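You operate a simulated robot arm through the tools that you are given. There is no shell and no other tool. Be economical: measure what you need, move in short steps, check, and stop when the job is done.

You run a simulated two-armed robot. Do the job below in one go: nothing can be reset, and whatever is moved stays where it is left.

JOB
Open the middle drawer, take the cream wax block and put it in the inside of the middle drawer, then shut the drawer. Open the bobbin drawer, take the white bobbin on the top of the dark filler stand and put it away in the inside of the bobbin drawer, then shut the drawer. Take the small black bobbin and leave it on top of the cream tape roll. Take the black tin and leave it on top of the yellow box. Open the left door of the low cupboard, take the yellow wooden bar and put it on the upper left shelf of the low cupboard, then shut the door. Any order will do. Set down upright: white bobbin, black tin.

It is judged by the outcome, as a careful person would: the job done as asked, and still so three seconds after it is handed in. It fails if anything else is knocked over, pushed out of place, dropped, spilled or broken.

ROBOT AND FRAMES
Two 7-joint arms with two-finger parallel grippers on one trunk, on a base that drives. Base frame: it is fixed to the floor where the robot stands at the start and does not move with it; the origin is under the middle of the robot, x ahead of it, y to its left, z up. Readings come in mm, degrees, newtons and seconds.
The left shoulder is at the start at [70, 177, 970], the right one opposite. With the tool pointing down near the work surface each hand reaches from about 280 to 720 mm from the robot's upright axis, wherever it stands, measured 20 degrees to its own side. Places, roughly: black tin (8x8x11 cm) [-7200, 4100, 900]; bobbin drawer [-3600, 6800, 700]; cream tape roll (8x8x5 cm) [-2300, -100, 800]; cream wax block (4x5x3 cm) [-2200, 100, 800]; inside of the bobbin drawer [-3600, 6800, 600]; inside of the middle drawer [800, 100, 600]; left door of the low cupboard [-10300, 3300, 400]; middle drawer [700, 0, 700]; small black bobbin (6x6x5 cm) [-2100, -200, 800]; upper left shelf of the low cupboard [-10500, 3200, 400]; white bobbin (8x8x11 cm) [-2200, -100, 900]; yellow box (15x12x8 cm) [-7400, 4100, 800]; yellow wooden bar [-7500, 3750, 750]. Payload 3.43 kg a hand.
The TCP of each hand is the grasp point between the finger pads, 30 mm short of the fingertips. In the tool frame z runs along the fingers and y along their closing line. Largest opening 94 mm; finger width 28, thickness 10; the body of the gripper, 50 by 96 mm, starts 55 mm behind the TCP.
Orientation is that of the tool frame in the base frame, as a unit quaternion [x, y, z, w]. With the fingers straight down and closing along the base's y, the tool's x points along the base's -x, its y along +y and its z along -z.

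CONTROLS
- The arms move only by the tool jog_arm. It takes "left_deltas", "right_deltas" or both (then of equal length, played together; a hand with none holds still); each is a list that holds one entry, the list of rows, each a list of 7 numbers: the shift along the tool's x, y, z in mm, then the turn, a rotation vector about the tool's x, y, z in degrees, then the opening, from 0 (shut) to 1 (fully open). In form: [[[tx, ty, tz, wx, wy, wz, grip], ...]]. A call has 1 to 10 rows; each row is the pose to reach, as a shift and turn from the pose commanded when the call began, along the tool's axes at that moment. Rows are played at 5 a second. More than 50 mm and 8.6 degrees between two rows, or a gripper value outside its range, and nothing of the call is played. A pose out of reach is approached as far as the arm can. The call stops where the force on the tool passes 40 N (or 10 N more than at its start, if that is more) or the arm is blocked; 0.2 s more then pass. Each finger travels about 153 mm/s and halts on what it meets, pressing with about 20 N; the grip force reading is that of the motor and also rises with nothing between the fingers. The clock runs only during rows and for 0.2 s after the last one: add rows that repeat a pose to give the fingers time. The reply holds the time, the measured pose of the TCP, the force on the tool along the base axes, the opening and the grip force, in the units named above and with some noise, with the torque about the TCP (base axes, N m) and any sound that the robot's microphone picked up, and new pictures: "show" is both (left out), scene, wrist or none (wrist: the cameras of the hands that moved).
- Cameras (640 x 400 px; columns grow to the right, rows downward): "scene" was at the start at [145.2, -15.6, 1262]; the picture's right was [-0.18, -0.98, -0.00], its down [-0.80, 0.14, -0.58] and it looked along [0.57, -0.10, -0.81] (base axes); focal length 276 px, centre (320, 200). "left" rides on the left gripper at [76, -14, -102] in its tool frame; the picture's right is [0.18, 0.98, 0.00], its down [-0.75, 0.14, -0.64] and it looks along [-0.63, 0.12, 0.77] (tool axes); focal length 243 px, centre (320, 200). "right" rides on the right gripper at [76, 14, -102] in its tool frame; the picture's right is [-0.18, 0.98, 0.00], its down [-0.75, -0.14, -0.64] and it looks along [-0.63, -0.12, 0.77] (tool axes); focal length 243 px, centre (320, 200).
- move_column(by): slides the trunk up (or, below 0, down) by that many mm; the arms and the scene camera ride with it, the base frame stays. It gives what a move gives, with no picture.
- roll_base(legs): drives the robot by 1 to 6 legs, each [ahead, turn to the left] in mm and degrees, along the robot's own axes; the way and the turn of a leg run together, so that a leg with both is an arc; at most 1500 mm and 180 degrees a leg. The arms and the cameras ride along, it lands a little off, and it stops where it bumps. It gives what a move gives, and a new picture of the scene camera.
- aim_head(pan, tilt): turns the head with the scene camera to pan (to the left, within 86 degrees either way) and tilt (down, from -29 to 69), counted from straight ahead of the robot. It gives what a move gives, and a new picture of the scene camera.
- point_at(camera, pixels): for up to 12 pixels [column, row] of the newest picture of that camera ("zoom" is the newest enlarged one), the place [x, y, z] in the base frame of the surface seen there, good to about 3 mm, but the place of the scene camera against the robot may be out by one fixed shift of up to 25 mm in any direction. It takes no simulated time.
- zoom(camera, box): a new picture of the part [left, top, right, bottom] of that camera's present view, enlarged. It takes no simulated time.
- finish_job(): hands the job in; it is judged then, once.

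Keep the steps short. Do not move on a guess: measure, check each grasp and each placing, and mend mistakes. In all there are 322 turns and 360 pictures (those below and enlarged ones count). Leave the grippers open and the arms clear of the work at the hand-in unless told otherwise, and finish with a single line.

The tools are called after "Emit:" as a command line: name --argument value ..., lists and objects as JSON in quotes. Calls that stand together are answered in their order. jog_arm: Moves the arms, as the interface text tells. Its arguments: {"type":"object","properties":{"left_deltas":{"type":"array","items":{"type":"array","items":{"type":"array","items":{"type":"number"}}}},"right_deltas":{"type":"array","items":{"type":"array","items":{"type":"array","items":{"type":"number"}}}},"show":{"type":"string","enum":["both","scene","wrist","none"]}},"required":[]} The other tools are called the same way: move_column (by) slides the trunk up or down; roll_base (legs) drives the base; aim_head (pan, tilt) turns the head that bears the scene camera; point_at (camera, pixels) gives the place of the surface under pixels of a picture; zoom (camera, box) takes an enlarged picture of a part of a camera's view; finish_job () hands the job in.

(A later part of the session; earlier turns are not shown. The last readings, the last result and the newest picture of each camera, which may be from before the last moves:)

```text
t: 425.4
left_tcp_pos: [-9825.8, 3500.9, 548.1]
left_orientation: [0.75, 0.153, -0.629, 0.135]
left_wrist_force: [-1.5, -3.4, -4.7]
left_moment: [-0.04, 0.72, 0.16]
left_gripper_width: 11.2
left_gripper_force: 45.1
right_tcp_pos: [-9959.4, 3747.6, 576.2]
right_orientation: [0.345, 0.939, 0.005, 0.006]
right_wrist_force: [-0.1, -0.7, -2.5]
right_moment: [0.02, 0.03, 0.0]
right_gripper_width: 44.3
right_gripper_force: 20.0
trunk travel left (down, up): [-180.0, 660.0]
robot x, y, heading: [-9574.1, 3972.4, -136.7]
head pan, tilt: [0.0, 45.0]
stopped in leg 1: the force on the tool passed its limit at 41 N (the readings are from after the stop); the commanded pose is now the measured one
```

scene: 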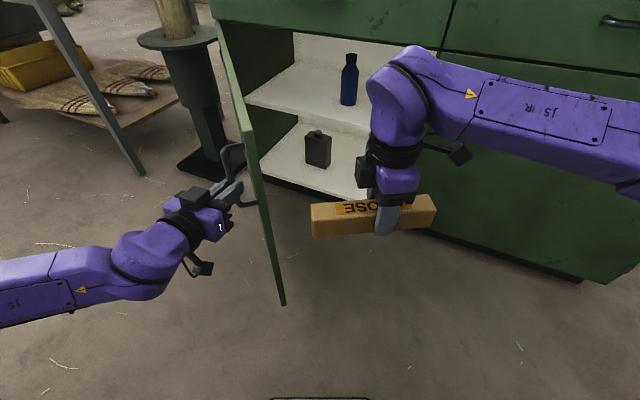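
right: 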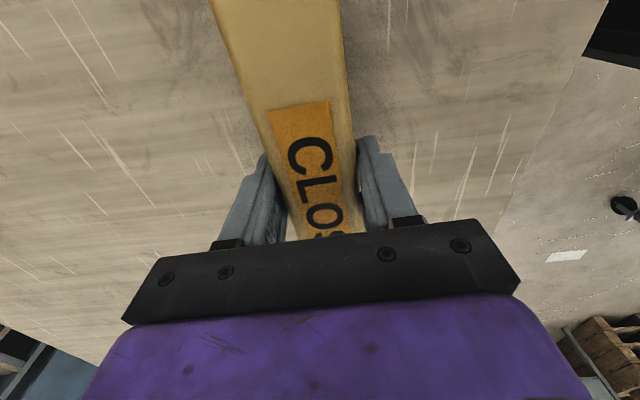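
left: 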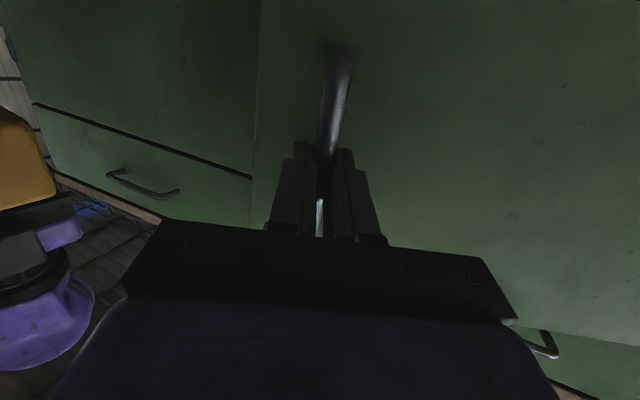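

The door is ~47° open. Near-pure left rotations now carry the handle along its arc; continue.

Emit:
roll_base --legs '[[4, 6]]'

Emit:
roll_base --legs '[[10, 6]]'

```text
t: 426.4
left_tcp_pos: [-9777.7, 3471.7, 549.8]
left_orientation: [0.741, 0.194, -0.621, 0.17]
left_wrist_force: [-20.4, -26.7, -0.6]
left_moment: [0.25, 0.48, 0.28]
left_gripper_width: 11.8
left_gripper_force: 45.3
right_tcp_pos: [-9936.3, 3704.0, 575.3]
right_orientation: [0.295, 0.955, 0.007, 0.007]
right_wrist_force: [-0.3, -0.5, -3.6]
right_moment: [0.04, 0.05, -0.01]
right_gripper_width: 44.3
right_gripper_force: 19.9
trunk travel left (down, up): [-180.0, 660.0]
robot x, y, heading: [-9577.2, 3971.1, -130.7]
head pan, tilt: [0.0, 45.0]
```

scene: 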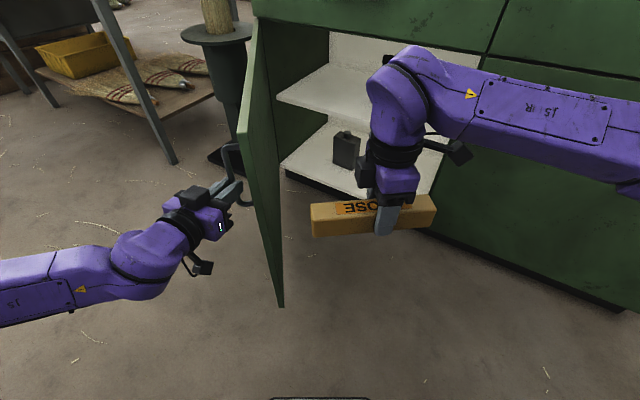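

```text
t: 427.3
left_tcp_pos: [-9730.5, 3445.1, 549.0]
left_orientation: [0.73, 0.231, -0.611, 0.202]
left_wrist_force: [-20.5, -24.1, -0.6]
left_moment: [0.12, 0.03, 0.14]
left_gripper_width: 11.6
left_gripper_force: 45.1
right_tcp_pos: [-9912.6, 3661.1, 577.6]
right_orientation: [0.244, 0.97, 0.007, 0.007]
right_wrist_force: [-0.8, -0.7, -3.7]
right_moment: [0.01, 0.03, 0.01]
right_gripper_width: 44.4
right_gripper_force: 20.2
trunk travel left (down, up): [-180.0, 660.0]
robot x, y, heading: [-9581.3, 3965.9, -124.8]
head pan, tilt: [0.0, 45.0]
```

scene: 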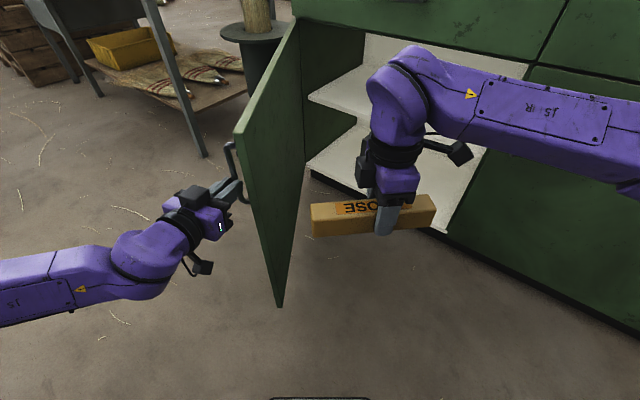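

Side force shows I should stay closer to the hinge; add a little forward.

Emit:
roll_base --legs '[[28, 6]]'

Emit:
roll_base --legs '[[24, 6]]'

```text
t: 428.3
left_tcp_pos: [-9689.2, 3410.1, 549.1]
left_orientation: [0.716, 0.269, -0.6, 0.234]
left_wrist_force: [9.0, 5.9, -4.6]
left_moment: [0.05, -0.05, 0.0]
left_gripper_width: 9.7
left_gripper_force: 43.2
right_tcp_pos: [-9893.0, 3602.5, 577.3]
right_orientation: [0.193, 0.981, 0.007, 0.006]
right_wrist_force: [-0.7, 0.7, -3.4]
right_moment: [0.04, 0.03, 0.0]
right_gripper_width: 44.3
right_gripper_force: 20.4
trunk travel left (down, up): [-180.0, 660.0]
robot x, y, heading: [-9595.8, 3939.1, -118.7]
head pan, tilt: [0.0, 45.0]
```

scene: 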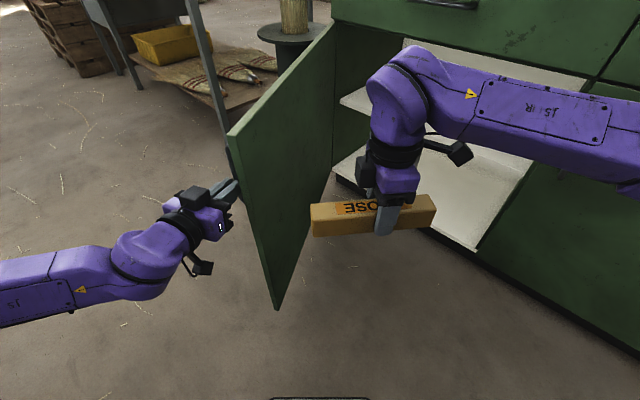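

```text
t: 429.2
left_tcp_pos: [-9643.2, 3381.6, 550.9]
left_orientation: [0.701, 0.306, -0.587, 0.265]
left_wrist_force: [0.0, 0.0, 0.0]
left_moment: [0.02, 0.03, 0.01]
left_gripper_width: 0.2
left_gripper_force: 32.4
right_tcp_pos: [-9866.7, 3552.1, 577.6]
right_orientation: [0.141, 0.99, 0.008, 0.005]
right_wrist_force: [-1.1, -0.1, -3.1]
right_moment: [0.0, 0.06, 0.03]
right_gripper_width: 44.4
right_gripper_force: 19.5
trunk travel left (down, up): [-180.0, 660.0]
robot x, y, heading: [-9606.3, 3919.2, -112.9]
head pan, tilt: [0.0, 45.0]
```

scene: 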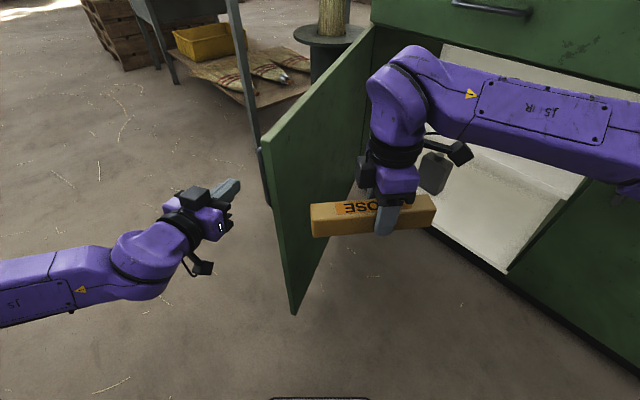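

The grip slipped off the handle now; the door stands wide open. Measure the door and interior.

Emit:
point_at --camera "scene" --pixels '[[270, 150], [292, 300], [370, 60], [330, 120], [480, 190], [560, 180], [435, 170], [500, 270], [460, 50], [590, 100]]'

Emit:
zoom --camera "scene" --box '[240, 0, 640, 320]'

```text
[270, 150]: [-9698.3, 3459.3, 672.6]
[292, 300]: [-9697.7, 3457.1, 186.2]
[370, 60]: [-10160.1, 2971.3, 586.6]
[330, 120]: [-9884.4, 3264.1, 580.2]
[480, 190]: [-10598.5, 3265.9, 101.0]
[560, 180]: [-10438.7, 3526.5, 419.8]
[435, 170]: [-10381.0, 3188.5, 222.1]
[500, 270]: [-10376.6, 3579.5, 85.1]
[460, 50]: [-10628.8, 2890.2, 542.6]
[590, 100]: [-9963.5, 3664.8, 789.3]
```

```text
1.25 times, centred on (440, 160) of scene
```

zoom: 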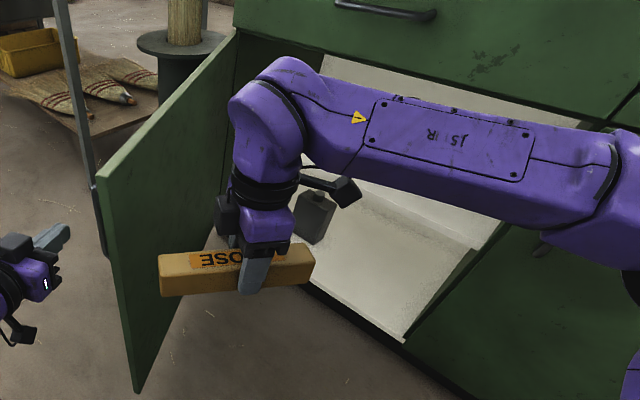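

The door is ~61° open. I raise the trunk (so the hands clear the door), turn right to face the cupboard squarely, and look.

Emit:
move_column --by 350

Emit:
roll_base --legs '[[0, -49]]'

```text
t: 432.6
left_tcp_pos: [-9645.5, 3383.1, 898.8]
left_orientation: [0.701, 0.306, -0.587, 0.265]
left_wrist_force: [0.2, 0.5, 0.4]
left_moment: [-0.01, 0.01, -0.03]
left_gripper_width: 0.0
left_gripper_force: 32.8
right_tcp_pos: [-9867.6, 3553.5, 925.7]
right_orientation: [0.141, 0.99, 0.007, 0.006]
right_wrist_force: [-0.3, -0.5, -3.3]
right_moment: [0.04, 0.04, 0.06]
right_gripper_width: 44.1
right_gripper_force: 20.4
trunk travel left (down, up): [-530.0, 310.0]
robot x, y, heading: [-9604.2, 3918.4, -112.7]
head pan, tilt: [0.0, 45.0]
```

```text
t: 435.2
left_tcp_pos: [-10039.5, 3598.4, 900.3]
left_orientation: [0.765, -0.015, -0.644, -0.004]
left_wrist_force: [1.1, 0.2, -0.6]
left_moment: [-0.01, 0.01, 0.0]
left_gripper_width: 0.2
left_gripper_force: 33.0
right_tcp_pos: [-10054.0, 3876.9, 926.7]
right_orientation: [0.542, 0.84, 0.004, 0.008]
right_wrist_force: [0.3, -0.2, -3.3]
right_moment: [0.02, 0.0, 0.02]
right_gripper_width: 44.2
right_gripper_force: 20.1
trunk travel left (down, up): [-530.0, 310.0]
robot x, y, heading: [-9608.6, 3917.3, -162.1]
head pan, tilt: [0.0, 45.0]
```

scene: 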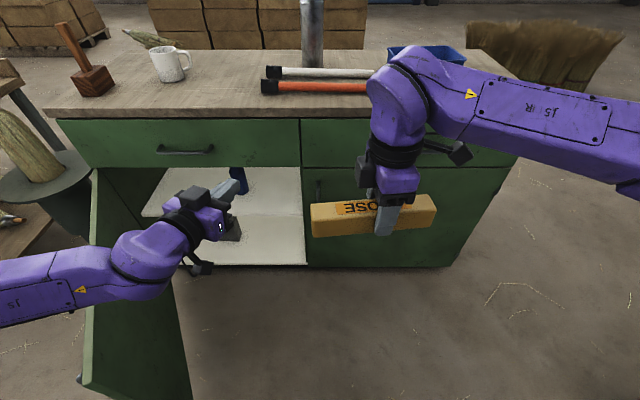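

Now facing the cupboard. I fold the left hand back to upright near the body.

Emit:
jog_arm --left_deltas '[[[-12, 0, -21, 0, 8, 0, 0.5], [-25, 1, -43, 0, 16, 0, 0.5], [-37, 1, -64, 0, 24, 0, 0.5], [-50, 2, -85, 0, 32, 0, 0.5], [-62, 2, -106, 0, 40, 0, 0.5], [-75, 2, -128, 0, 48, 0, 0.5], [-87, 3, -149, 0, 56, 0, 0.5], [-100, 3, -170, 0, 64, 0, 0.5], [-112, 4, -192, 0, 72, 0, 0.5], [-125, 4, -213, 0, 80, 0, 0.5]]]' --show "scene"

```text
t: 437.4
left_tcp_pos: [-9849.6, 3594.0, 1060.4]
left_orientation: [1.0, -0.013, -0.001, 0.008]
left_wrist_force: [0.5, 0.9, -0.1]
left_moment: [-0.03, -0.01, 0.0]
left_gripper_width: 47.0
left_gripper_force: 0.1
left hand out of reach, approached as far as the arm can: row 2
right_tcp_pos: [-10053.9, 3877.3, 927.0]
right_orientation: [0.541, 0.841, 0.005, 0.009]
right_wrist_force: [-0.7, -0.1, -3.0]
right_moment: [0.03, 0.03, -0.01]
right_gripper_width: 44.2
right_gripper_force: 20.2
trunk travel left (down, up): [-530.0, 310.0]
robot x, y, heading: [-9606.7, 3917.2, -162.2]
head pan, tilt: [0.0, 45.0]
```

scene: 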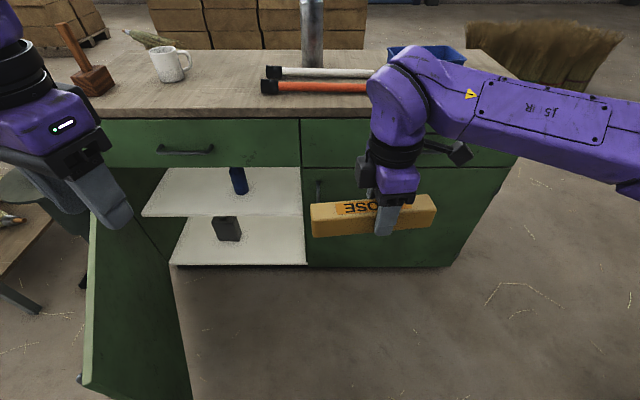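

Emit:
point_at --camera "scene" --pixels '[[150, 212], [220, 213], [298, 212], [200, 195], [270, 195], [238, 185], [180, 180], [295, 175], [170, 170], [285, 262], [187, 350], [300, 165]]'

Emit:
zoom --camera "scene" --box '[80, 140, 340, 290]'

```text
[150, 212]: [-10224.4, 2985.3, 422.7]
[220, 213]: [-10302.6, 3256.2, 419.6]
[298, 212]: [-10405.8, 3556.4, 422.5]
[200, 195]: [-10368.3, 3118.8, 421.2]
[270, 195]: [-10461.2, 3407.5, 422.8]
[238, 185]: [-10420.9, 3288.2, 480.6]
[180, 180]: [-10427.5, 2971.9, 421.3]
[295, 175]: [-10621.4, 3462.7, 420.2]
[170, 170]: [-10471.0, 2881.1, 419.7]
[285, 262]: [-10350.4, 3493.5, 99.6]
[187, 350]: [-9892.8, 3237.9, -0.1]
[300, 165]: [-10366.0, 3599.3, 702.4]
```

```text
2.46 times, centred on (210, 215) of scene
```

zoom: 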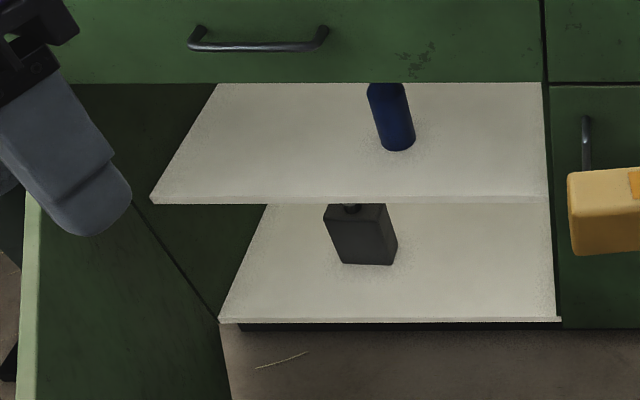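

The shelf (z≈421) has a blue bottle at s≈400; I'll set the bar in front/right of it. I bring the right hand in and up first.

Emit:
jog_arm --right_deltas '[[[-20, 0, -30, 0, 0, 0, 0], [-50, 10, -60, 0, 0, 0, 0], [-80, 25, -90, 0, 0, 0, 0], [-110, 40, -120, 0, 0, 0, 0], [-145, 55, -135, 0, 0, 0, 0], [-145, 55, -135, 0, 0, 0, 0]]]' --show "scene"

```text
t: 438.9
left_tcp_pos: [-9850.1, 3593.6, 1060.7]
left_orientation: [1.0, -0.014, -0.001, 0.008]
left_wrist_force: [0.6, 0.2, -0.4]
left_moment: [-0.03, 0.0, 0.0]
left_gripper_width: 46.9
left_gripper_force: 0.0
right_tcp_pos: [-9944.6, 3768.1, 1066.8]
right_orientation: [0.542, 0.841, 0.004, 0.008]
right_wrist_force: [-0.8, 0.7, -2.9]
right_moment: [-0.01, 0.04, 0.03]
right_gripper_width: 44.2
right_gripper_force: 20.7
trunk travel left (down, up): [-530.0, 310.0]
robot x, y, heading: [-9607.9, 3920.3, -162.1]
head pan, tilt: [0.0, 45.0]
```

scene: 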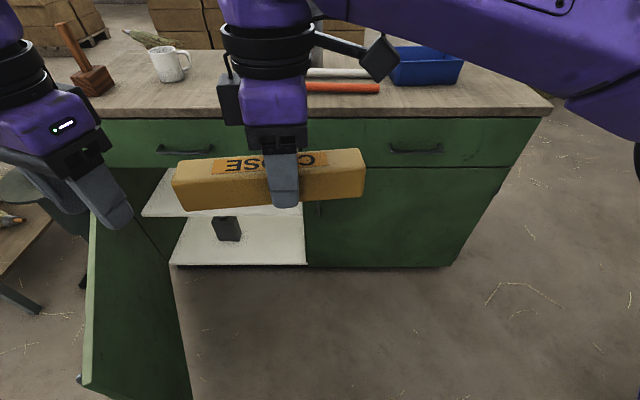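

Now drive closer on the right side and turn left to face the open compartment obliquely.

Emit:
roll_base --legs '[[0, -8], [440, 0], [0, 38]]'

```text
t: 443.9
left_tcp_pos: [-10087.2, 3443.6, 1059.1]
left_orientation: [0.97, 0.241, 0.001, 0.007]
left_wrist_force: [-0.3, 0.7, 1.0]
left_moment: [-0.01, -0.01, -0.01]
left_gripper_width: 46.8
left_gripper_force: 0.1
right_tcp_pos: [-10256.7, 3549.6, 1065.4]
right_orientation: [0.309, 0.951, 0.006, 0.007]
right_wrist_force: [1.2, 0.4, -2.9]
right_moment: [0.0, 0.04, 0.02]
right_gripper_width: 44.5
right_gripper_force: 20.5
trunk travel left (down, up): [-530.0, 310.0]
robot x, y, heading: [-10038.7, 3845.6, -132.7]
head pan, tilt: [0.0, 45.0]
```

scene: 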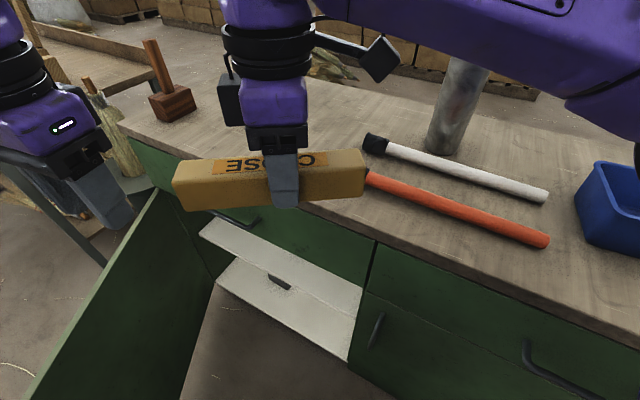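

Emit:
jog_arm --right_deltas '[[[0, 0, 0, 0, 0, 7.2, 0], [0, 0, 0, 0, 0, 14.4, 0], [0, 0, 0, 0, 0, 21.6, 0], [0, 0, 0, 0, 0, 28.8, 0], [0, 0, 0, 0, 0, 36, 0], [0, 0, 0, 0, 0, 36, 0]]]' --show "none"

Emit:
jog_arm --right_deltas '[[[0, 20, 0, 0, 0, 0, 0], [0, 40, 0, 0, 0, 0, 0], [0, 40, 0, 0, 0, 0, 0]]]' --show "scene"

```text
t: 445.3
left_tcp_pos: [-10087.4, 3444.1, 1060.1]
left_orientation: [0.971, 0.24, 0.0, 0.007]
left_wrist_force: [0.0, -1.4, -1.0]
left_moment: [-0.03, 0.0, 0.0]
left_gripper_width: 47.0
left_gripper_force: 0.1
right_tcp_pos: [-10256.8, 3548.5, 1065.6]
right_orientation: [0.589, 0.808, 0.007, 0.004]
right_wrist_force: [0.6, 0.1, -2.3]
right_moment: [0.02, -0.05, 0.02]
right_gripper_width: 44.0
right_gripper_force: 20.2
trunk travel left (down, up): [-530.0, 310.0]
robot x, y, heading: [-10035.8, 3850.5, -132.5]
head pan, tilt: [0.0, 45.0]
```

```text
t: 446.1
left_tcp_pos: [-10088.9, 3443.7, 1059.4]
left_orientation: [0.97, 0.241, 0.0, 0.007]
left_wrist_force: [0.2, -0.2, -0.2]
left_moment: [-0.03, -0.01, 0.0]
left_gripper_width: 47.0
left_gripper_force: 0.0
right_tcp_pos: [-10218.7, 3561.5, 1067.6]
right_orientation: [0.589, 0.808, 0.007, 0.005]
right_wrist_force: [-0.3, -0.7, -2.8]
right_moment: [0.0, 0.0, 0.0]
right_gripper_width: 44.5
right_gripper_force: 20.3
trunk travel left (down, up): [-530.0, 310.0]
robot x, y, heading: [-10037.0, 3847.6, -132.4]
head pan, tilt: [0.0, 45.0]
```

scene: 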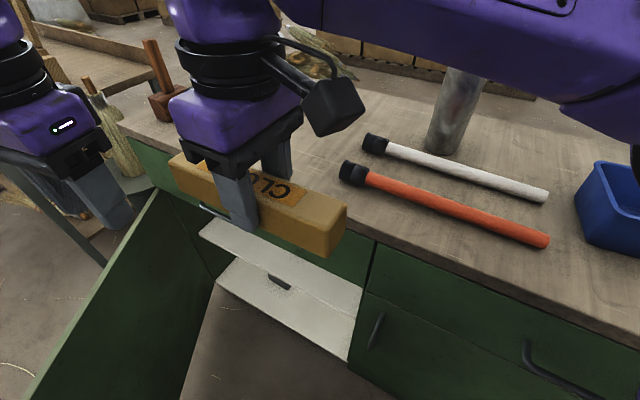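

Emit:
move_column --by -240

Emit:
aim_head --pan 0 --tilt 45

```text
t: 448.6
left_tcp_pos: [-10087.0, 3444.1, 819.8]
left_orientation: [0.971, 0.24, 0.0, 0.008]
left_wrist_force: [0.2, 0.0, 0.4]
left_moment: [0.0, -0.04, 0.01]
left_gripper_width: 47.0
left_gripper_force: 0.0
right_tcp_pos: [-10218.4, 3559.9, 826.9]
right_orientation: [0.587, 0.809, 0.008, 0.004]
right_wrist_force: [-0.2, 0.5, -2.9]
right_moment: [0.07, 0.02, -0.02]
right_gripper_width: 44.2
right_gripper_force: 20.3
trunk travel left (down, up): [-290.0, 550.0]
robot x, y, heading: [-10033.9, 3844.1, -132.3]
head pan, tilt: [0.0, 45.0]
```

```text
t: 449.2
left_tcp_pos: [-10088.1, 3444.0, 819.5]
left_orientation: [0.971, 0.241, -0.001, 0.007]
left_wrist_force: [0.4, -0.8, -0.9]
left_moment: [-0.01, 0.0, 0.02]
left_gripper_width: 47.1
left_gripper_force: 0.2
right_tcp_pos: [-10218.2, 3561.6, 827.2]
right_orientation: [0.588, 0.809, 0.008, 0.004]
right_wrist_force: [0.0, 0.4, -2.6]
right_moment: [0.02, 0.05, -0.02]
right_gripper_width: 44.4
right_gripper_force: 19.9
trunk travel left (down, up): [-290.0, 550.0]
robot x, y, heading: [-10039.6, 3847.3, -132.5]
head pan, tilt: [0.0, 45.0]
```

scene: 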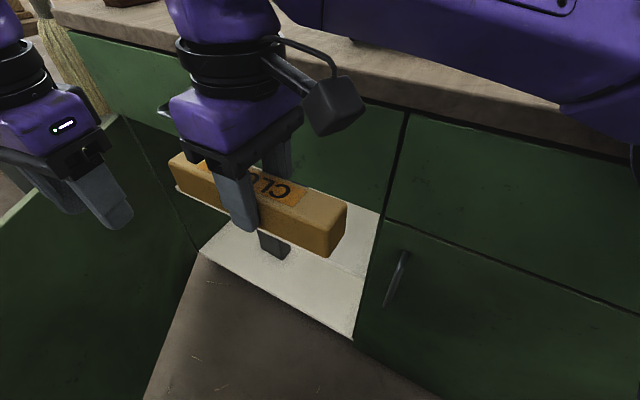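

Lower the bar in front of the opening (right hand), keeping clear of the drawer handle.

Emit:
jog_arm --right_deltas '[[[-10, 15, 40, 0, 0, 0, 0], [-20, 20, 80, 0, 0, 0, 0], [-30, 20, 120, 0, 0, 0, 0], [-40, 20, 160, 0, 0, 0, 0], [-50, 20, 200, 0, 0, 0, 0], [-60, 20, 240, 0, 0, 0, 0], [-67, 20, 265, 0, 0, 0, 0], [-67, 20, 265, 0, 0, 0, 0]]]'

```text
t: 451.0
left_tcp_pos: [-10086.6, 3443.3, 820.6]
left_orientation: [0.97, 0.241, -0.001, 0.008]
left_wrist_force: [0.2, 0.7, 0.7]
left_moment: [0.01, 0.02, -0.01]
left_gripper_width: 46.9
left_gripper_force: 0.1
right_tcp_pos: [-10175.6, 3503.7, 561.9]
right_orientation: [0.588, 0.809, 0.007, 0.005]
right_wrist_force: [0.3, 0.6, -2.4]
right_moment: [0.02, 0.0, -0.03]
right_gripper_width: 44.4
right_gripper_force: 19.8
trunk travel left (down, up): [-290.0, 550.0]
robot x, y, heading: [-10036.8, 3846.1, -132.6]
head pan, tilt: [0.0, 45.0]
```

scene: 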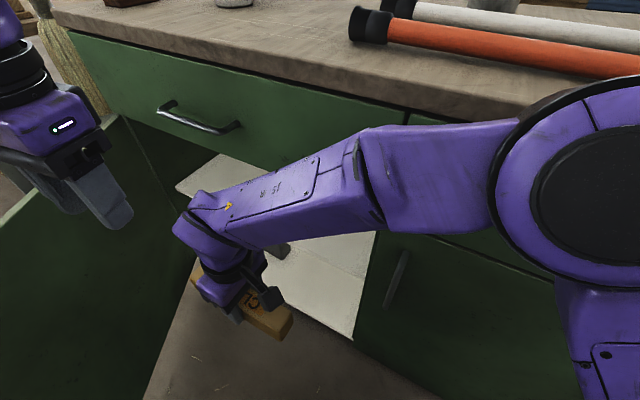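
right: 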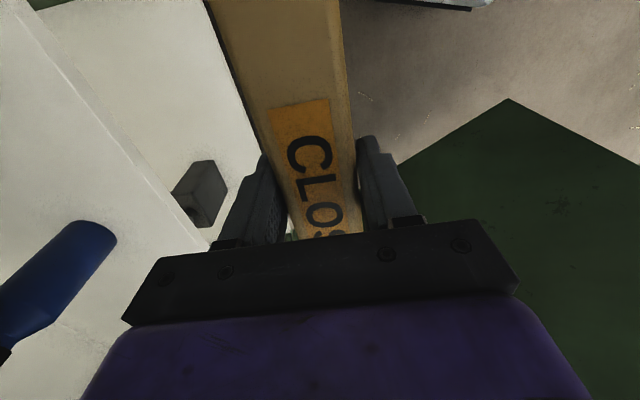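

Emit:
point_at --camera "right" --pixels '[[60, 40], [130, 150], [170, 210], [50, 80], [100, 150], [85, 225], [110, 235], [60, 260], [220, 40], [25, 290]]'

```text
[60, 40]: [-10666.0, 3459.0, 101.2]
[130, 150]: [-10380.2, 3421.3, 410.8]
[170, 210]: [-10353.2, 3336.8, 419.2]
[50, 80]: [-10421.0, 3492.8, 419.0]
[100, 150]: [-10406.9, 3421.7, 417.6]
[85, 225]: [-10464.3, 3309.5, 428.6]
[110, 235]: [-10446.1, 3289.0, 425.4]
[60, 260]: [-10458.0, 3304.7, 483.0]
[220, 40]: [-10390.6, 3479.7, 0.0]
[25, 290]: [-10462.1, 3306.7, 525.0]
```

Shelf true z=419, front edge at 50 mm inside; bottle's front ~130 mm inside. Tip the hand to 38° and come down to just above shelf level, still outside.

Emit:
jog_arm --right_deltas '[[[0, -10, 10, 8, 0, 0, 0], [0, -20, 25, 16, 0, 0, 0], [0, -30, 45, 24, 0, 0, 0], [0, -45, 65, 32, 0, 0, 0], [0, -65, 84, 38, 0, 0, 0], [0, -65, 84, 38, 0, 0, 0]]]'

```text
t: 452.4
left_tcp_pos: [-10086.7, 3442.8, 819.9]
left_orientation: [0.97, 0.242, 0.0, 0.007]
left_wrist_force: [-0.6, 0.1, -0.7]
left_moment: [0.02, 0.03, 0.04]
left_gripper_width: 46.9
left_gripper_force: 0.1
right_tcp_pos: [-10308.2, 3500.2, 638.8]
right_orientation: [0.568, 0.773, -0.233, -0.162]
right_wrist_force: [-0.3, 0.4, -2.9]
right_moment: [0.05, -0.02, 0.02]
right_gripper_width: 44.4
right_gripper_force: 19.5
right hand out of reach, approached as far as the arm can: row 2, 3, 4, 5, 6
trunk travel left (down, up): [-290.0, 550.0]
robot x, y, heading: [-10037.7, 3847.6, -132.9]
head pan, tilt: [0.0, 45.0]
```

scene: 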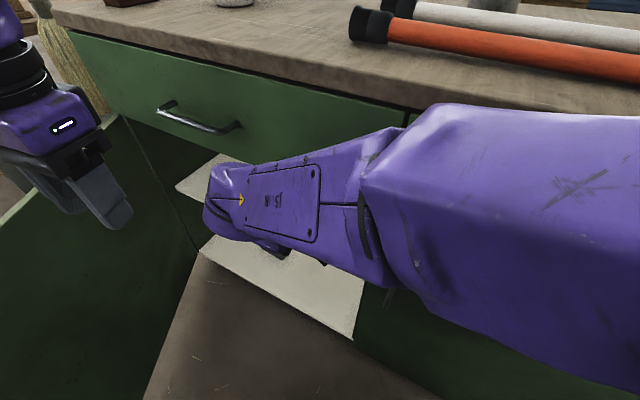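
right: 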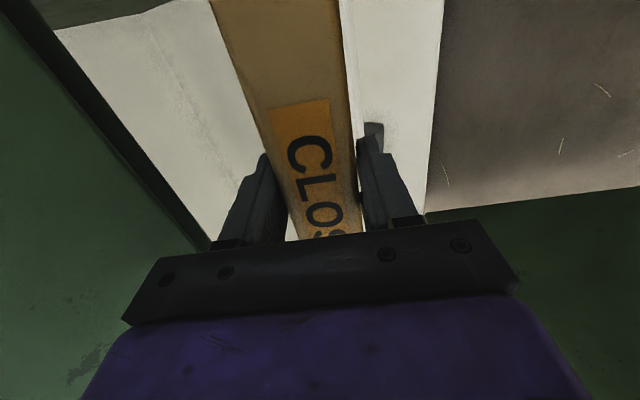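

The arm is too folded at this distance. Back the base 90 mm and raise the trunk 50 mm, then try again.

Emit:
roll_base --legs '[[-95, 0]]'

Emit:
move_column --by 50

```text
t: 453.5
left_tcp_pos: [-10022.7, 3515.2, 819.6]
left_orientation: [0.971, 0.241, -0.001, 0.008]
left_wrist_force: [0.2, 0.5, 0.6]
left_moment: [-0.03, -0.01, 0.01]
left_gripper_width: 46.9
left_gripper_force: 0.2
right_tcp_pos: [-10239.1, 3571.6, 641.4]
right_orientation: [0.564, 0.775, -0.237, -0.161]
right_wrist_force: [0.2, 0.5, -2.6]
right_moment: [0.02, -0.04, -0.01]
right_gripper_width: 44.3
right_gripper_force: 20.9
trunk travel left (down, up): [-290.0, 550.0]
robot x, y, heading: [-9974.6, 3916.0, -132.6]
head pan, tilt: [0.0, 45.0]
```

scene: 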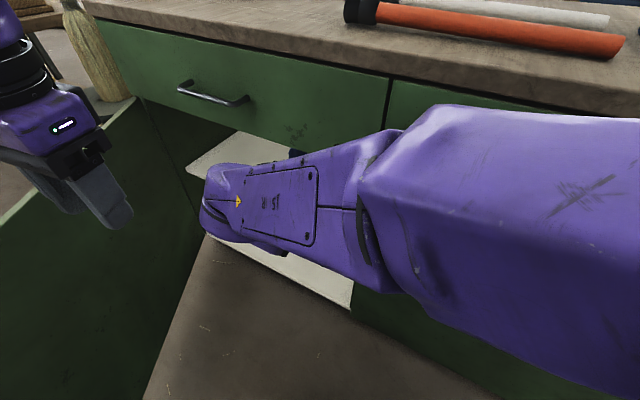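

```text
t: 454.5
left_tcp_pos: [-10022.9, 3514.2, 869.8]
left_orientation: [0.971, 0.241, -0.001, 0.005]
left_wrist_force: [-0.2, 0.4, 0.5]
left_moment: [-0.03, -0.02, 0.01]
left_gripper_width: 47.0
left_gripper_force: 0.1
right_tcp_pos: [-10240.3, 3571.2, 691.6]
right_orientation: [0.566, 0.774, -0.237, -0.157]
right_wrist_force: [-0.2, 0.2, -3.9]
right_moment: [0.04, -0.01, 0.02]
right_gripper_width: 44.5
right_gripper_force: 20.1
trunk travel left (down, up): [-340.0, 500.0]
robot x, y, heading: [-9972.6, 3916.6, -132.6]
head pan, tilt: [0.0, 45.0]
```

Emit:
jog_arm --right_deltas '[[[-13, 15, 33, 1, 0, 0, 0], [-26, 31, 65, 2, 0, 0, 0], [-38, 46, 98, 3, 0, 0, 0], [-51, 61, 130, 4, 0, 0, 0], [-64, 77, 163, 5, 0, 0, 0], [-76.6, 92.2, 195.5, 5, 0, 0, 0], [-76.6, 92.2, 195.5, 5, 0, 0, 0]]]'

```text
t: 455.4
left_tcp_pos: [-10019.5, 3518.0, 871.9]
left_orientation: [0.97, 0.242, -0.002, 0.009]
left_wrist_force: [-0.1, -0.5, 0.5]
left_moment: [0.03, 0.01, 0.0]
left_gripper_width: 47.0
left_gripper_force: 0.1
right_tcp_pos: [-10301.3, 3477.4, 698.2]
right_orientation: [0.598, 0.747, -0.259, -0.134]
right_wrist_force: [22.8, 24.8, 11.0]
right_moment: [-0.2, 0.42, -0.47]
right_gripper_width: 43.9
right_gripper_force: 19.9
right hand out of reach, approached as far as the arm can: row 1, 2, 3, 4
trunk travel left (down, up): [-340.0, 500.0]
robot x, y, heading: [-9972.7, 3915.9, -132.6]
head pan, tilt: [0.0, 45.0]
stopped in row 4 (right hand): the force on the tool passed its limit at 117 N (the readings are from after the stop); the commanded pose is now the measured one
```

scene: 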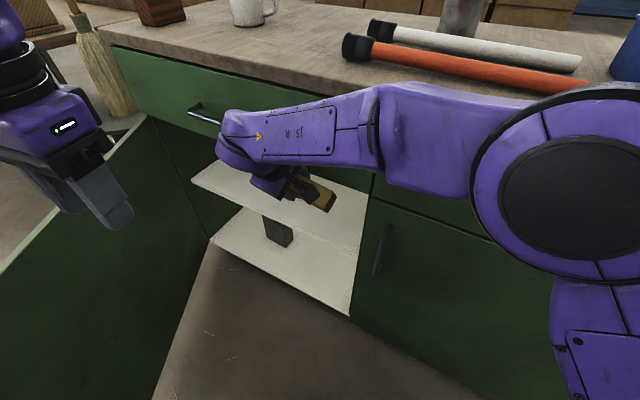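
right: 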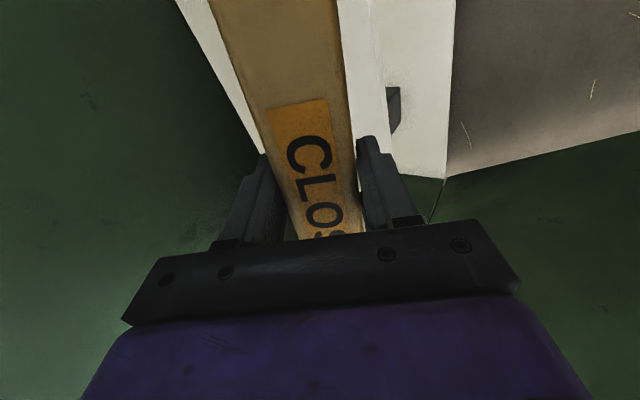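

The hand pressed on the drawer front (out-of-reach solution). Back it off at once; I'll re-approach square-on, which suited this arm before.

Emit:
jog_arm --right_deltas '[[[2, 25, -17, 0, 0, 0, 0], [4, 50, -33, 0, 0, 0, 0], [6, 83, -55, 0, 0, 0, 0], [6, 83, -55, 0, 0, 0, 0]]]' --show "scene"

Emit:
move_column --by 350

```text
t: 455.7
left_tcp_pos: [-10021.1, 3514.3, 868.3]
left_orientation: [0.97, 0.244, 0.001, 0.007]
left_wrist_force: [0.2, 0.8, -0.2]
left_moment: [-0.03, -0.05, -0.03]
left_gripper_width: 47.0
left_gripper_force: 0.0
right_tcp_pos: [-10304.6, 3475.7, 695.3]
right_orientation: [0.604, 0.748, -0.25, -0.117]
right_wrist_force: [15.2, -4.3, -7.3]
right_moment: [0.16, -0.24, 0.51]
right_gripper_width: 44.5
right_gripper_force: 20.1
trunk travel left (down, up): [-340.0, 500.0]
robot x, y, heading: [-9971.5, 3917.0, -132.2]
head pan, tilt: [0.0, 45.0]
stopped in row 1 (right hand): the force on the tool passed its limit at 52 N (the readings are from after the stop); the commanded pose is now the measured one
```

scene: 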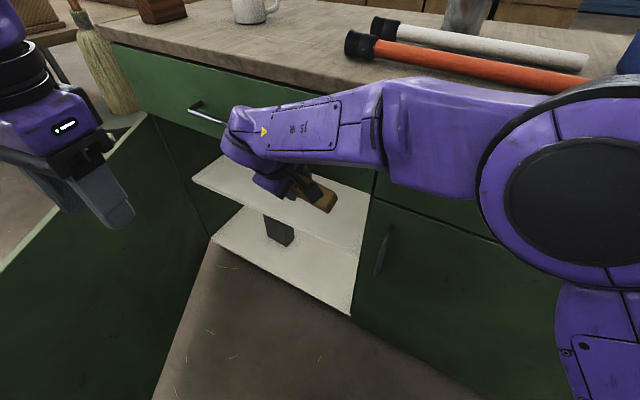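

```text
t: 456.2
left_tcp_pos: [-10019.0, 3515.7, 876.2]
left_orientation: [0.97, 0.245, 0.0, 0.008]
left_wrist_force: [0.1, 0.0, -0.1]
left_moment: [-0.04, 0.05, 0.03]
left_gripper_width: 47.1
left_gripper_force: 0.0
right_tcp_pos: [-10303.0, 3478.4, 697.5]
right_orientation: [0.605, 0.748, -0.245, -0.119]
right_wrist_force: [2.0, -0.2, -6.4]
right_moment: [0.14, -0.17, 0.09]
right_gripper_width: 44.3
right_gripper_force: 19.9
trunk travel left (down, up): [-346.0, 494.0]
robot x, y, heading: [-9971.6, 3918.5, -132.4]
head pan, tilt: [0.0, 45.0]
stopped: the force on the tool passed its limit at 48 N (the readings are from after the stop); the commanded pose is now the measured one
```

Something of the arm rests against the cupboard front. Moving the whole base straight back frees it without arm motion.

Emit:
roll_base --legs '[[-60, 0]]'

```text
t: 457.2
left_tcp_pos: [-9978.9, 3560.3, 877.0]
left_orientation: [0.97, 0.244, 0.0, 0.007]
left_wrist_force: [0.0, 0.0, 0.1]
left_moment: [-0.02, 0.05, -0.01]
left_gripper_width: 46.8
left_gripper_force: 0.1
right_tcp_pos: [-10263.3, 3522.3, 697.4]
right_orientation: [0.605, 0.748, -0.246, -0.119]
right_wrist_force: [1.4, -0.4, -3.1]
right_moment: [0.01, -0.01, 0.05]
right_gripper_width: 44.4
right_gripper_force: 19.8
trunk travel left (down, up): [-346.0, 494.0]
robot x, y, heading: [-9930.1, 3961.9, -132.3]
head pan, tilt: [0.0, 45.0]
```

scene: 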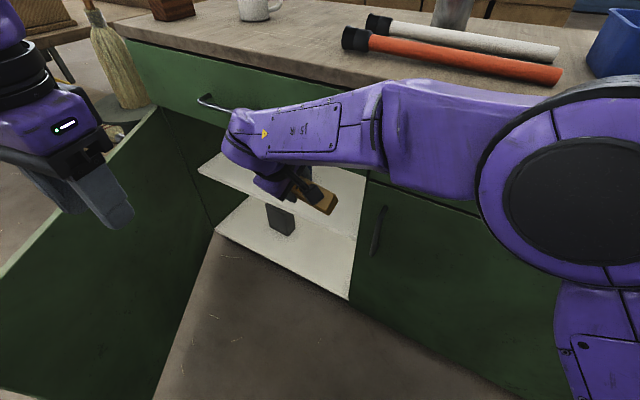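

Free (no force), bar still held. Back another 150 mm, then raise the trunk.

Emit:
roll_base --legs '[[-150, 0]]'

Emit:
jog_arm --right_deltas '[[[0, 5, -20, -5, 0, 0, 0], [0, 10, -40, -12, 0, 0, 0], [0, 10, -60, -20, 0, 0, 0], [0, 10, -80, -28, 0, 0, 0], [0, 10, -80, -34, 0, 0, 0], [0, 10, -80, -34, 0, 0, 0]]]'

```text
t: 458.6
left_tcp_pos: [-9878.5, 3670.2, 876.7]
left_orientation: [0.969, 0.245, 0.0, 0.008]
left_wrist_force: [1.0, 0.4, 0.4]
left_moment: [-0.01, 0.02, -0.02]
left_gripper_width: 47.1
left_gripper_force: 0.0
right_tcp_pos: [-10162.5, 3632.9, 698.6]
right_orientation: [0.604, 0.749, -0.245, -0.118]
right_wrist_force: [0.4, 0.1, -3.3]
right_moment: [0.04, 0.04, 0.01]
right_gripper_width: 44.3
right_gripper_force: 20.2
trunk travel left (down, up): [-346.0, 494.0]
robot x, y, heading: [-9830.9, 4074.3, -132.3]
head pan, tilt: [0.0, 45.0]
```

scene: 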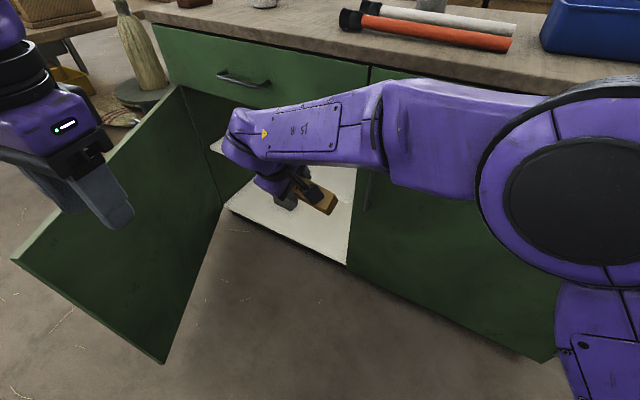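

```text
t: 459.9
left_tcp_pos: [-9878.4, 3670.2, 876.0]
left_orientation: [0.969, 0.245, 0.0, 0.007]
left_wrist_force: [-0.1, 0.2, -0.3]
left_moment: [0.01, 0.05, -0.01]
left_gripper_width: 47.1
left_gripper_force: 0.1
right_tcp_pos: [-10115.6, 3650.7, 761.3]
right_orientation: [0.613, 0.788, -0.015, 0.064]
right_wrist_force: [0.4, -0.7, -3.2]
right_moment: [0.04, 0.01, 0.01]
right_gripper_width: 44.1
right_gripper_force: 20.2
trunk travel left (down, up): [-346.0, 494.0]
robot x, y, heading: [-9830.0, 4073.5, -132.0]
head pan, tilt: [0.0, 45.0]
```

scene: 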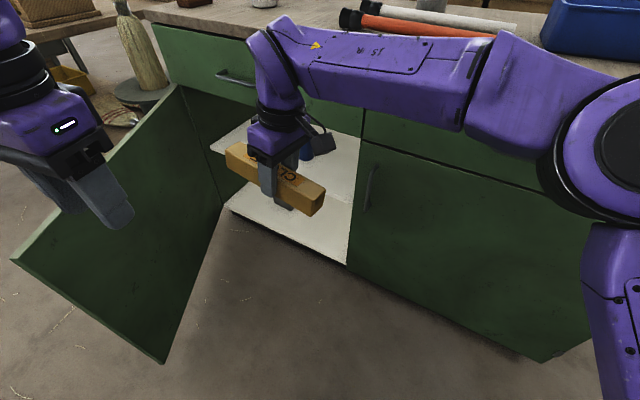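
right: 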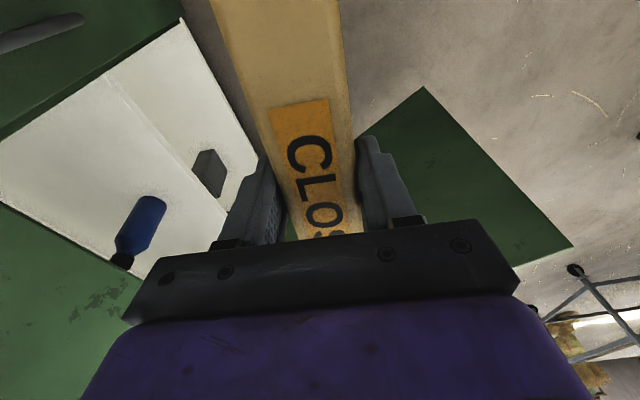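

Everything is intact. I reposition: turn right, reverse 266 mm along the cupboard, then turn back to face it squarely.

Emit:
roll_base --legs '[[0, -112.7], [-266, 0], [0, 82.7]]'

```text
t: 470.1
left_tcp_pos: [-9960.2, 3504.3, 874.9]
left_orientation: [1.0, -0.015, -0.001, 0.007]
left_wrist_force: [-0.1, -0.1, 0.0]
left_moment: [0.0, -0.02, -0.01]
left_gripper_width: 46.7
left_gripper_force: 0.0
right_tcp_pos: [-10174.4, 3606.2, 760.6]
right_orientation: [0.796, 0.602, -0.032, 0.057]
right_wrist_force: [-0.5, -0.7, -2.7]
right_moment: [0.07, 0.01, 0.0]
right_gripper_width: 44.2
right_gripper_force: 19.8
trunk travel left (down, up): [-346.0, 494.0]
robot x, y, heading: [-9716.5, 3824.8, -162.3]
head pan, tilt: [0.0, 45.0]
```

scene: 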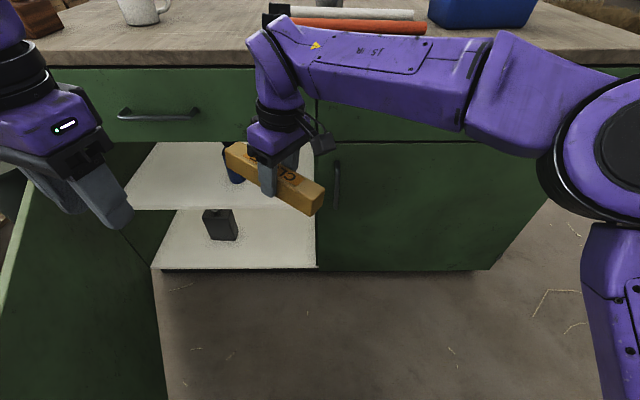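

Facing the cupboard squarely at ~700 mm. Re-align the bar parallel to the front.

Emit:
jog_arm --right_deltas '[[[0, 0, 0, 0.2, 1.5, -6.7, 0], [0, 0, 0, 0.4, 3, -13.5, 0], [0, 0, 0, 0.5, 4.6, -20.2, 0], [0, 0, 0, 0.7, 6.1, -27, 0], [0, 0, 0, 0.9, 7.6, -33.7, 0], [0, 0, 0, 0.9, 7.6, -33.7, 0]]]' --show "scene"

```text
t: 471.5
left_tcp_pos: [-9961.0, 3503.7, 875.3]
left_orientation: [1.0, -0.015, -0.001, 0.006]
left_wrist_force: [-0.4, -0.7, 0.1]
left_moment: [-0.04, 0.0, -0.01]
left_gripper_width: 46.9
left_gripper_force: 0.1
right_tcp_pos: [-10172.3, 3606.7, 761.4]
right_orientation: [0.588, 0.809, 0.0, 0.0]
right_wrist_force: [-0.7, -0.4, -2.7]
right_moment: [0.01, 0.03, 0.0]
right_gripper_width: 44.2
right_gripper_force: 19.6
trunk travel left (down, up): [-346.0, 494.0]
robot x, y, heading: [-9718.3, 3829.0, -162.4]
head pan, tilt: [0.0, 45.0]
```

scene: 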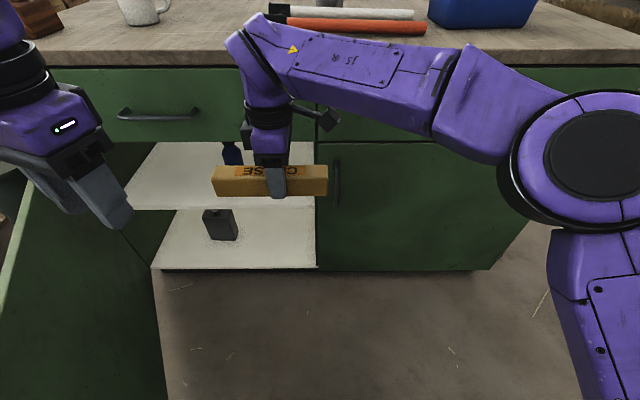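

Bar is parallel to the front. Now tip the hand 38° and lower it to shelf level, still in front.

Emit:
jog_arm --right_deltas '[[[0, 0, 30, 5, 0, 0, 0], [0, 0, 60, 10, 0, 0, 0], [0, 0, 100, 16, 0, 0, 0], [0, 0, 140, 22, 0, 0, 0], [0, 0, 180, 28, 0, 0, 0], [0, 0, 220, 34, 0, 0, 0], [0, 0, 260, 38, 0, 0, 0], [0, 0, 280, 38, 0, 0, 0], [0, 0, 280, 38, 0, 0, 0]]]'

```text
t: 473.5
left_tcp_pos: [-9959.6, 3504.2, 876.3]
left_orientation: [1.0, -0.016, 0.0, 0.007]
left_wrist_force: [-0.4, -0.1, -0.2]
left_moment: [0.02, 0.02, -0.01]
left_gripper_width: 47.1
left_gripper_force: 0.0
right_tcp_pos: [-10174.7, 3604.9, 480.3]
right_orientation: [0.557, 0.764, -0.262, -0.192]
right_wrist_force: [-0.1, 1.0, -3.3]
right_moment: [0.06, -0.01, -0.01]
right_gripper_width: 44.2
right_gripper_force: 20.6
trunk travel left (down, up): [-346.0, 494.0]
robot x, y, heading: [-9716.5, 3831.3, -162.3]
head pan, tilt: [0.0, 45.0]
```

scene: 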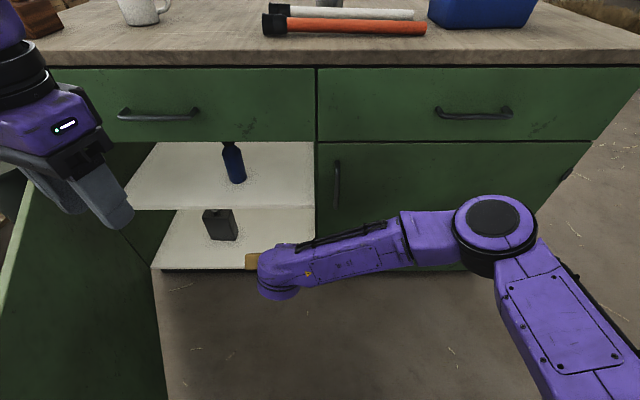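
right: 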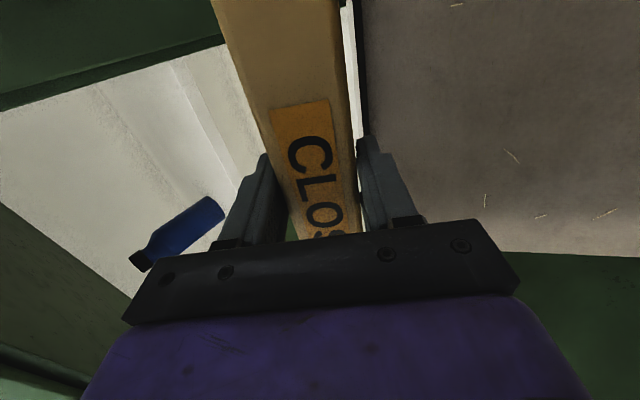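

Emit:
point_at --camera "scene" --pixels '[[470, 240], [450, 225], [400, 225], [330, 240], [490, 200], [335, 180], [232, 165], [175, 205], [310, 205]]'

```text
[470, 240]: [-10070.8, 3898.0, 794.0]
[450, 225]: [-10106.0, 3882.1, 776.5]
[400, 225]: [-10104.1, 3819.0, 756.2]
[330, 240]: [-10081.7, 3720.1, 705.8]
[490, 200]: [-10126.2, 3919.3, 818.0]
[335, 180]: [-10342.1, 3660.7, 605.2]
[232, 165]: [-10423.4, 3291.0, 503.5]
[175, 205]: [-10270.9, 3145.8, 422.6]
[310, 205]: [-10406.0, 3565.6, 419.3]
```

Clearances are good. Drive 125 mm forward.

Emit:
roll_base --legs '[[125, 0]]'

```text
t: 474.8
left_tcp_pos: [-10079.3, 3465.8, 874.3]
left_orientation: [1.0, -0.015, -0.001, 0.007]
left_wrist_force: [0.6, 0.3, 0.7]
left_moment: [0.03, 0.03, 0.0]
left_gripper_width: 47.0
left_gripper_force: 0.1
right_tcp_pos: [-10293.9, 3568.0, 479.6]
right_orientation: [0.556, 0.765, -0.262, -0.192]
right_wrist_force: [0.6, -0.2, -3.1]
right_moment: [0.11, -0.01, 0.0]
right_gripper_width: 44.1
right_gripper_force: 19.6
trunk travel left (down, up): [-346.0, 494.0]
robot x, y, heading: [-9835.8, 3791.5, -162.3]
head pan, tilt: [0.0, 45.0]
```

scene: 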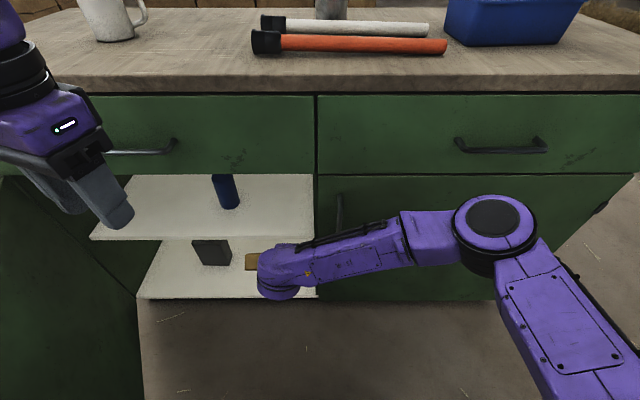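

Shift the bar 91 mm left (clear of the divider and the right door handle), then check.

Emit:
jog_arm --right_deltas '[[[-30, 0, 0, 0, 0, 0, 0], [-60, 0, 0, 0, 0, 0, 0], [-91, 0, 0, 0, 0, 0, 0], [-91, -31.6, 24.6, 0, 0, 0, 0], [-91, -47, 37, 0, 0, 0, 0], [-91, -47, 37, 0, 0, 0, 0]]]'

```text
t: 476.2
left_tcp_pos: [-10078.3, 3465.7, 876.1]
left_orientation: [1.0, -0.015, -0.001, 0.007]
left_wrist_force: [-0.2, -0.2, 0.5]
left_moment: [0.01, 0.0, 0.03]
left_gripper_width: 47.0
left_gripper_force: 0.0
right_tcp_pos: [-10322.4, 3464.3, 480.5]
right_orientation: [0.556, 0.764, -0.263, -0.192]
right_wrist_force: [-0.2, 0.2, -3.1]
right_moment: [0.03, -0.01, 0.0]
right_gripper_width: 44.1
right_gripper_force: 20.3
trunk travel left (down, up): [-346.0, 494.0]
robot x, y, heading: [-9834.9, 3793.4, -162.2]
head pan, tilt: [0.0, 45.0]
```

scene: 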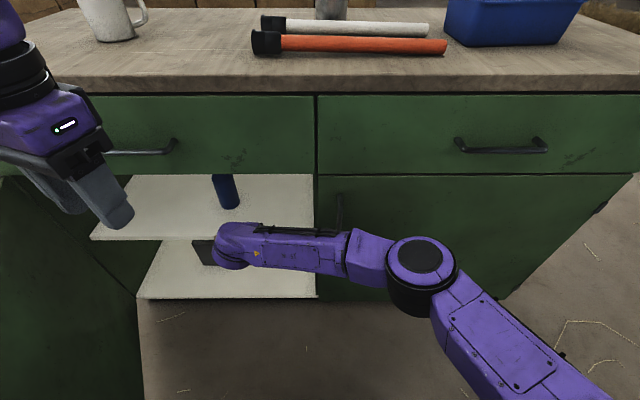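
right: 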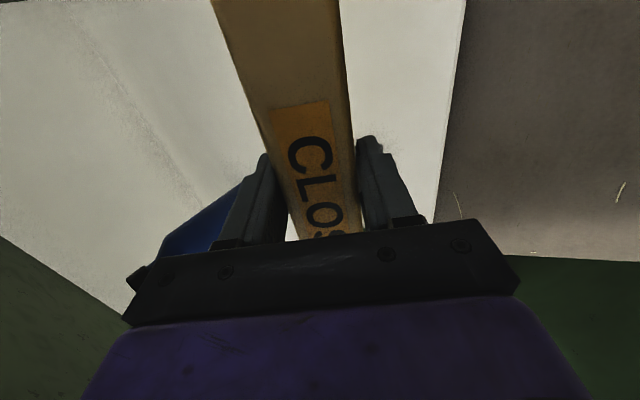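

Emit:
jog_arm --right_deltas '[[[0, -20, 15.6, 0, 0, 0, 0], [0, -40, 31.2, 0, 0, 0, 0], [0, -61.5, 48, 0, 0, 0, 0], [0, -61.5, 48, 0, 0, 0, 0]]]'

```text
t: 477.2
left_tcp_pos: [-10078.2, 3466.4, 874.8]
left_orientation: [1.0, -0.014, 0.0, 0.006]
left_wrist_force: [-0.4, 0.7, -1.0]
left_moment: [0.04, 0.02, 0.04]
left_gripper_width: 46.9
left_gripper_force: 0.0
right_tcp_pos: [-10391.8, 3446.7, 492.6]
right_orientation: [0.557, 0.765, -0.263, -0.19]
right_wrist_force: [0.6, 0.3, -3.3]
right_moment: [0.01, -0.02, -0.01]
right_gripper_width: 44.3
right_gripper_force: 20.0
right hand out of reach, approached as far as the arm can: row 3, 4
trunk travel left (down, up): [-346.0, 494.0]
robot x, y, heading: [-9835.8, 3791.1, -162.2]
head pan, tilt: [0.0, 45.0]
```

scene: 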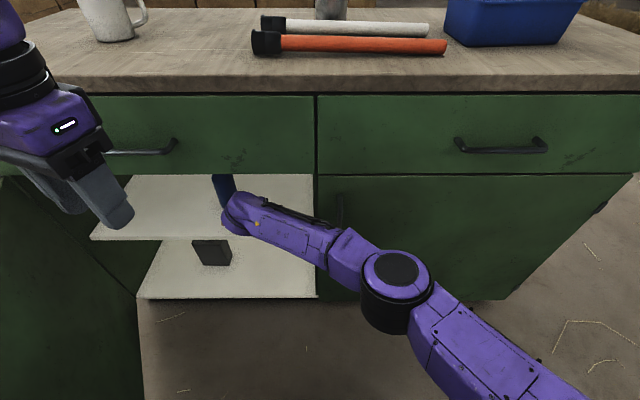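
right: 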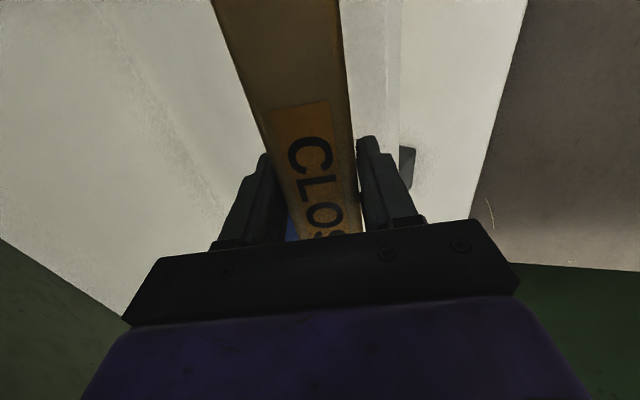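

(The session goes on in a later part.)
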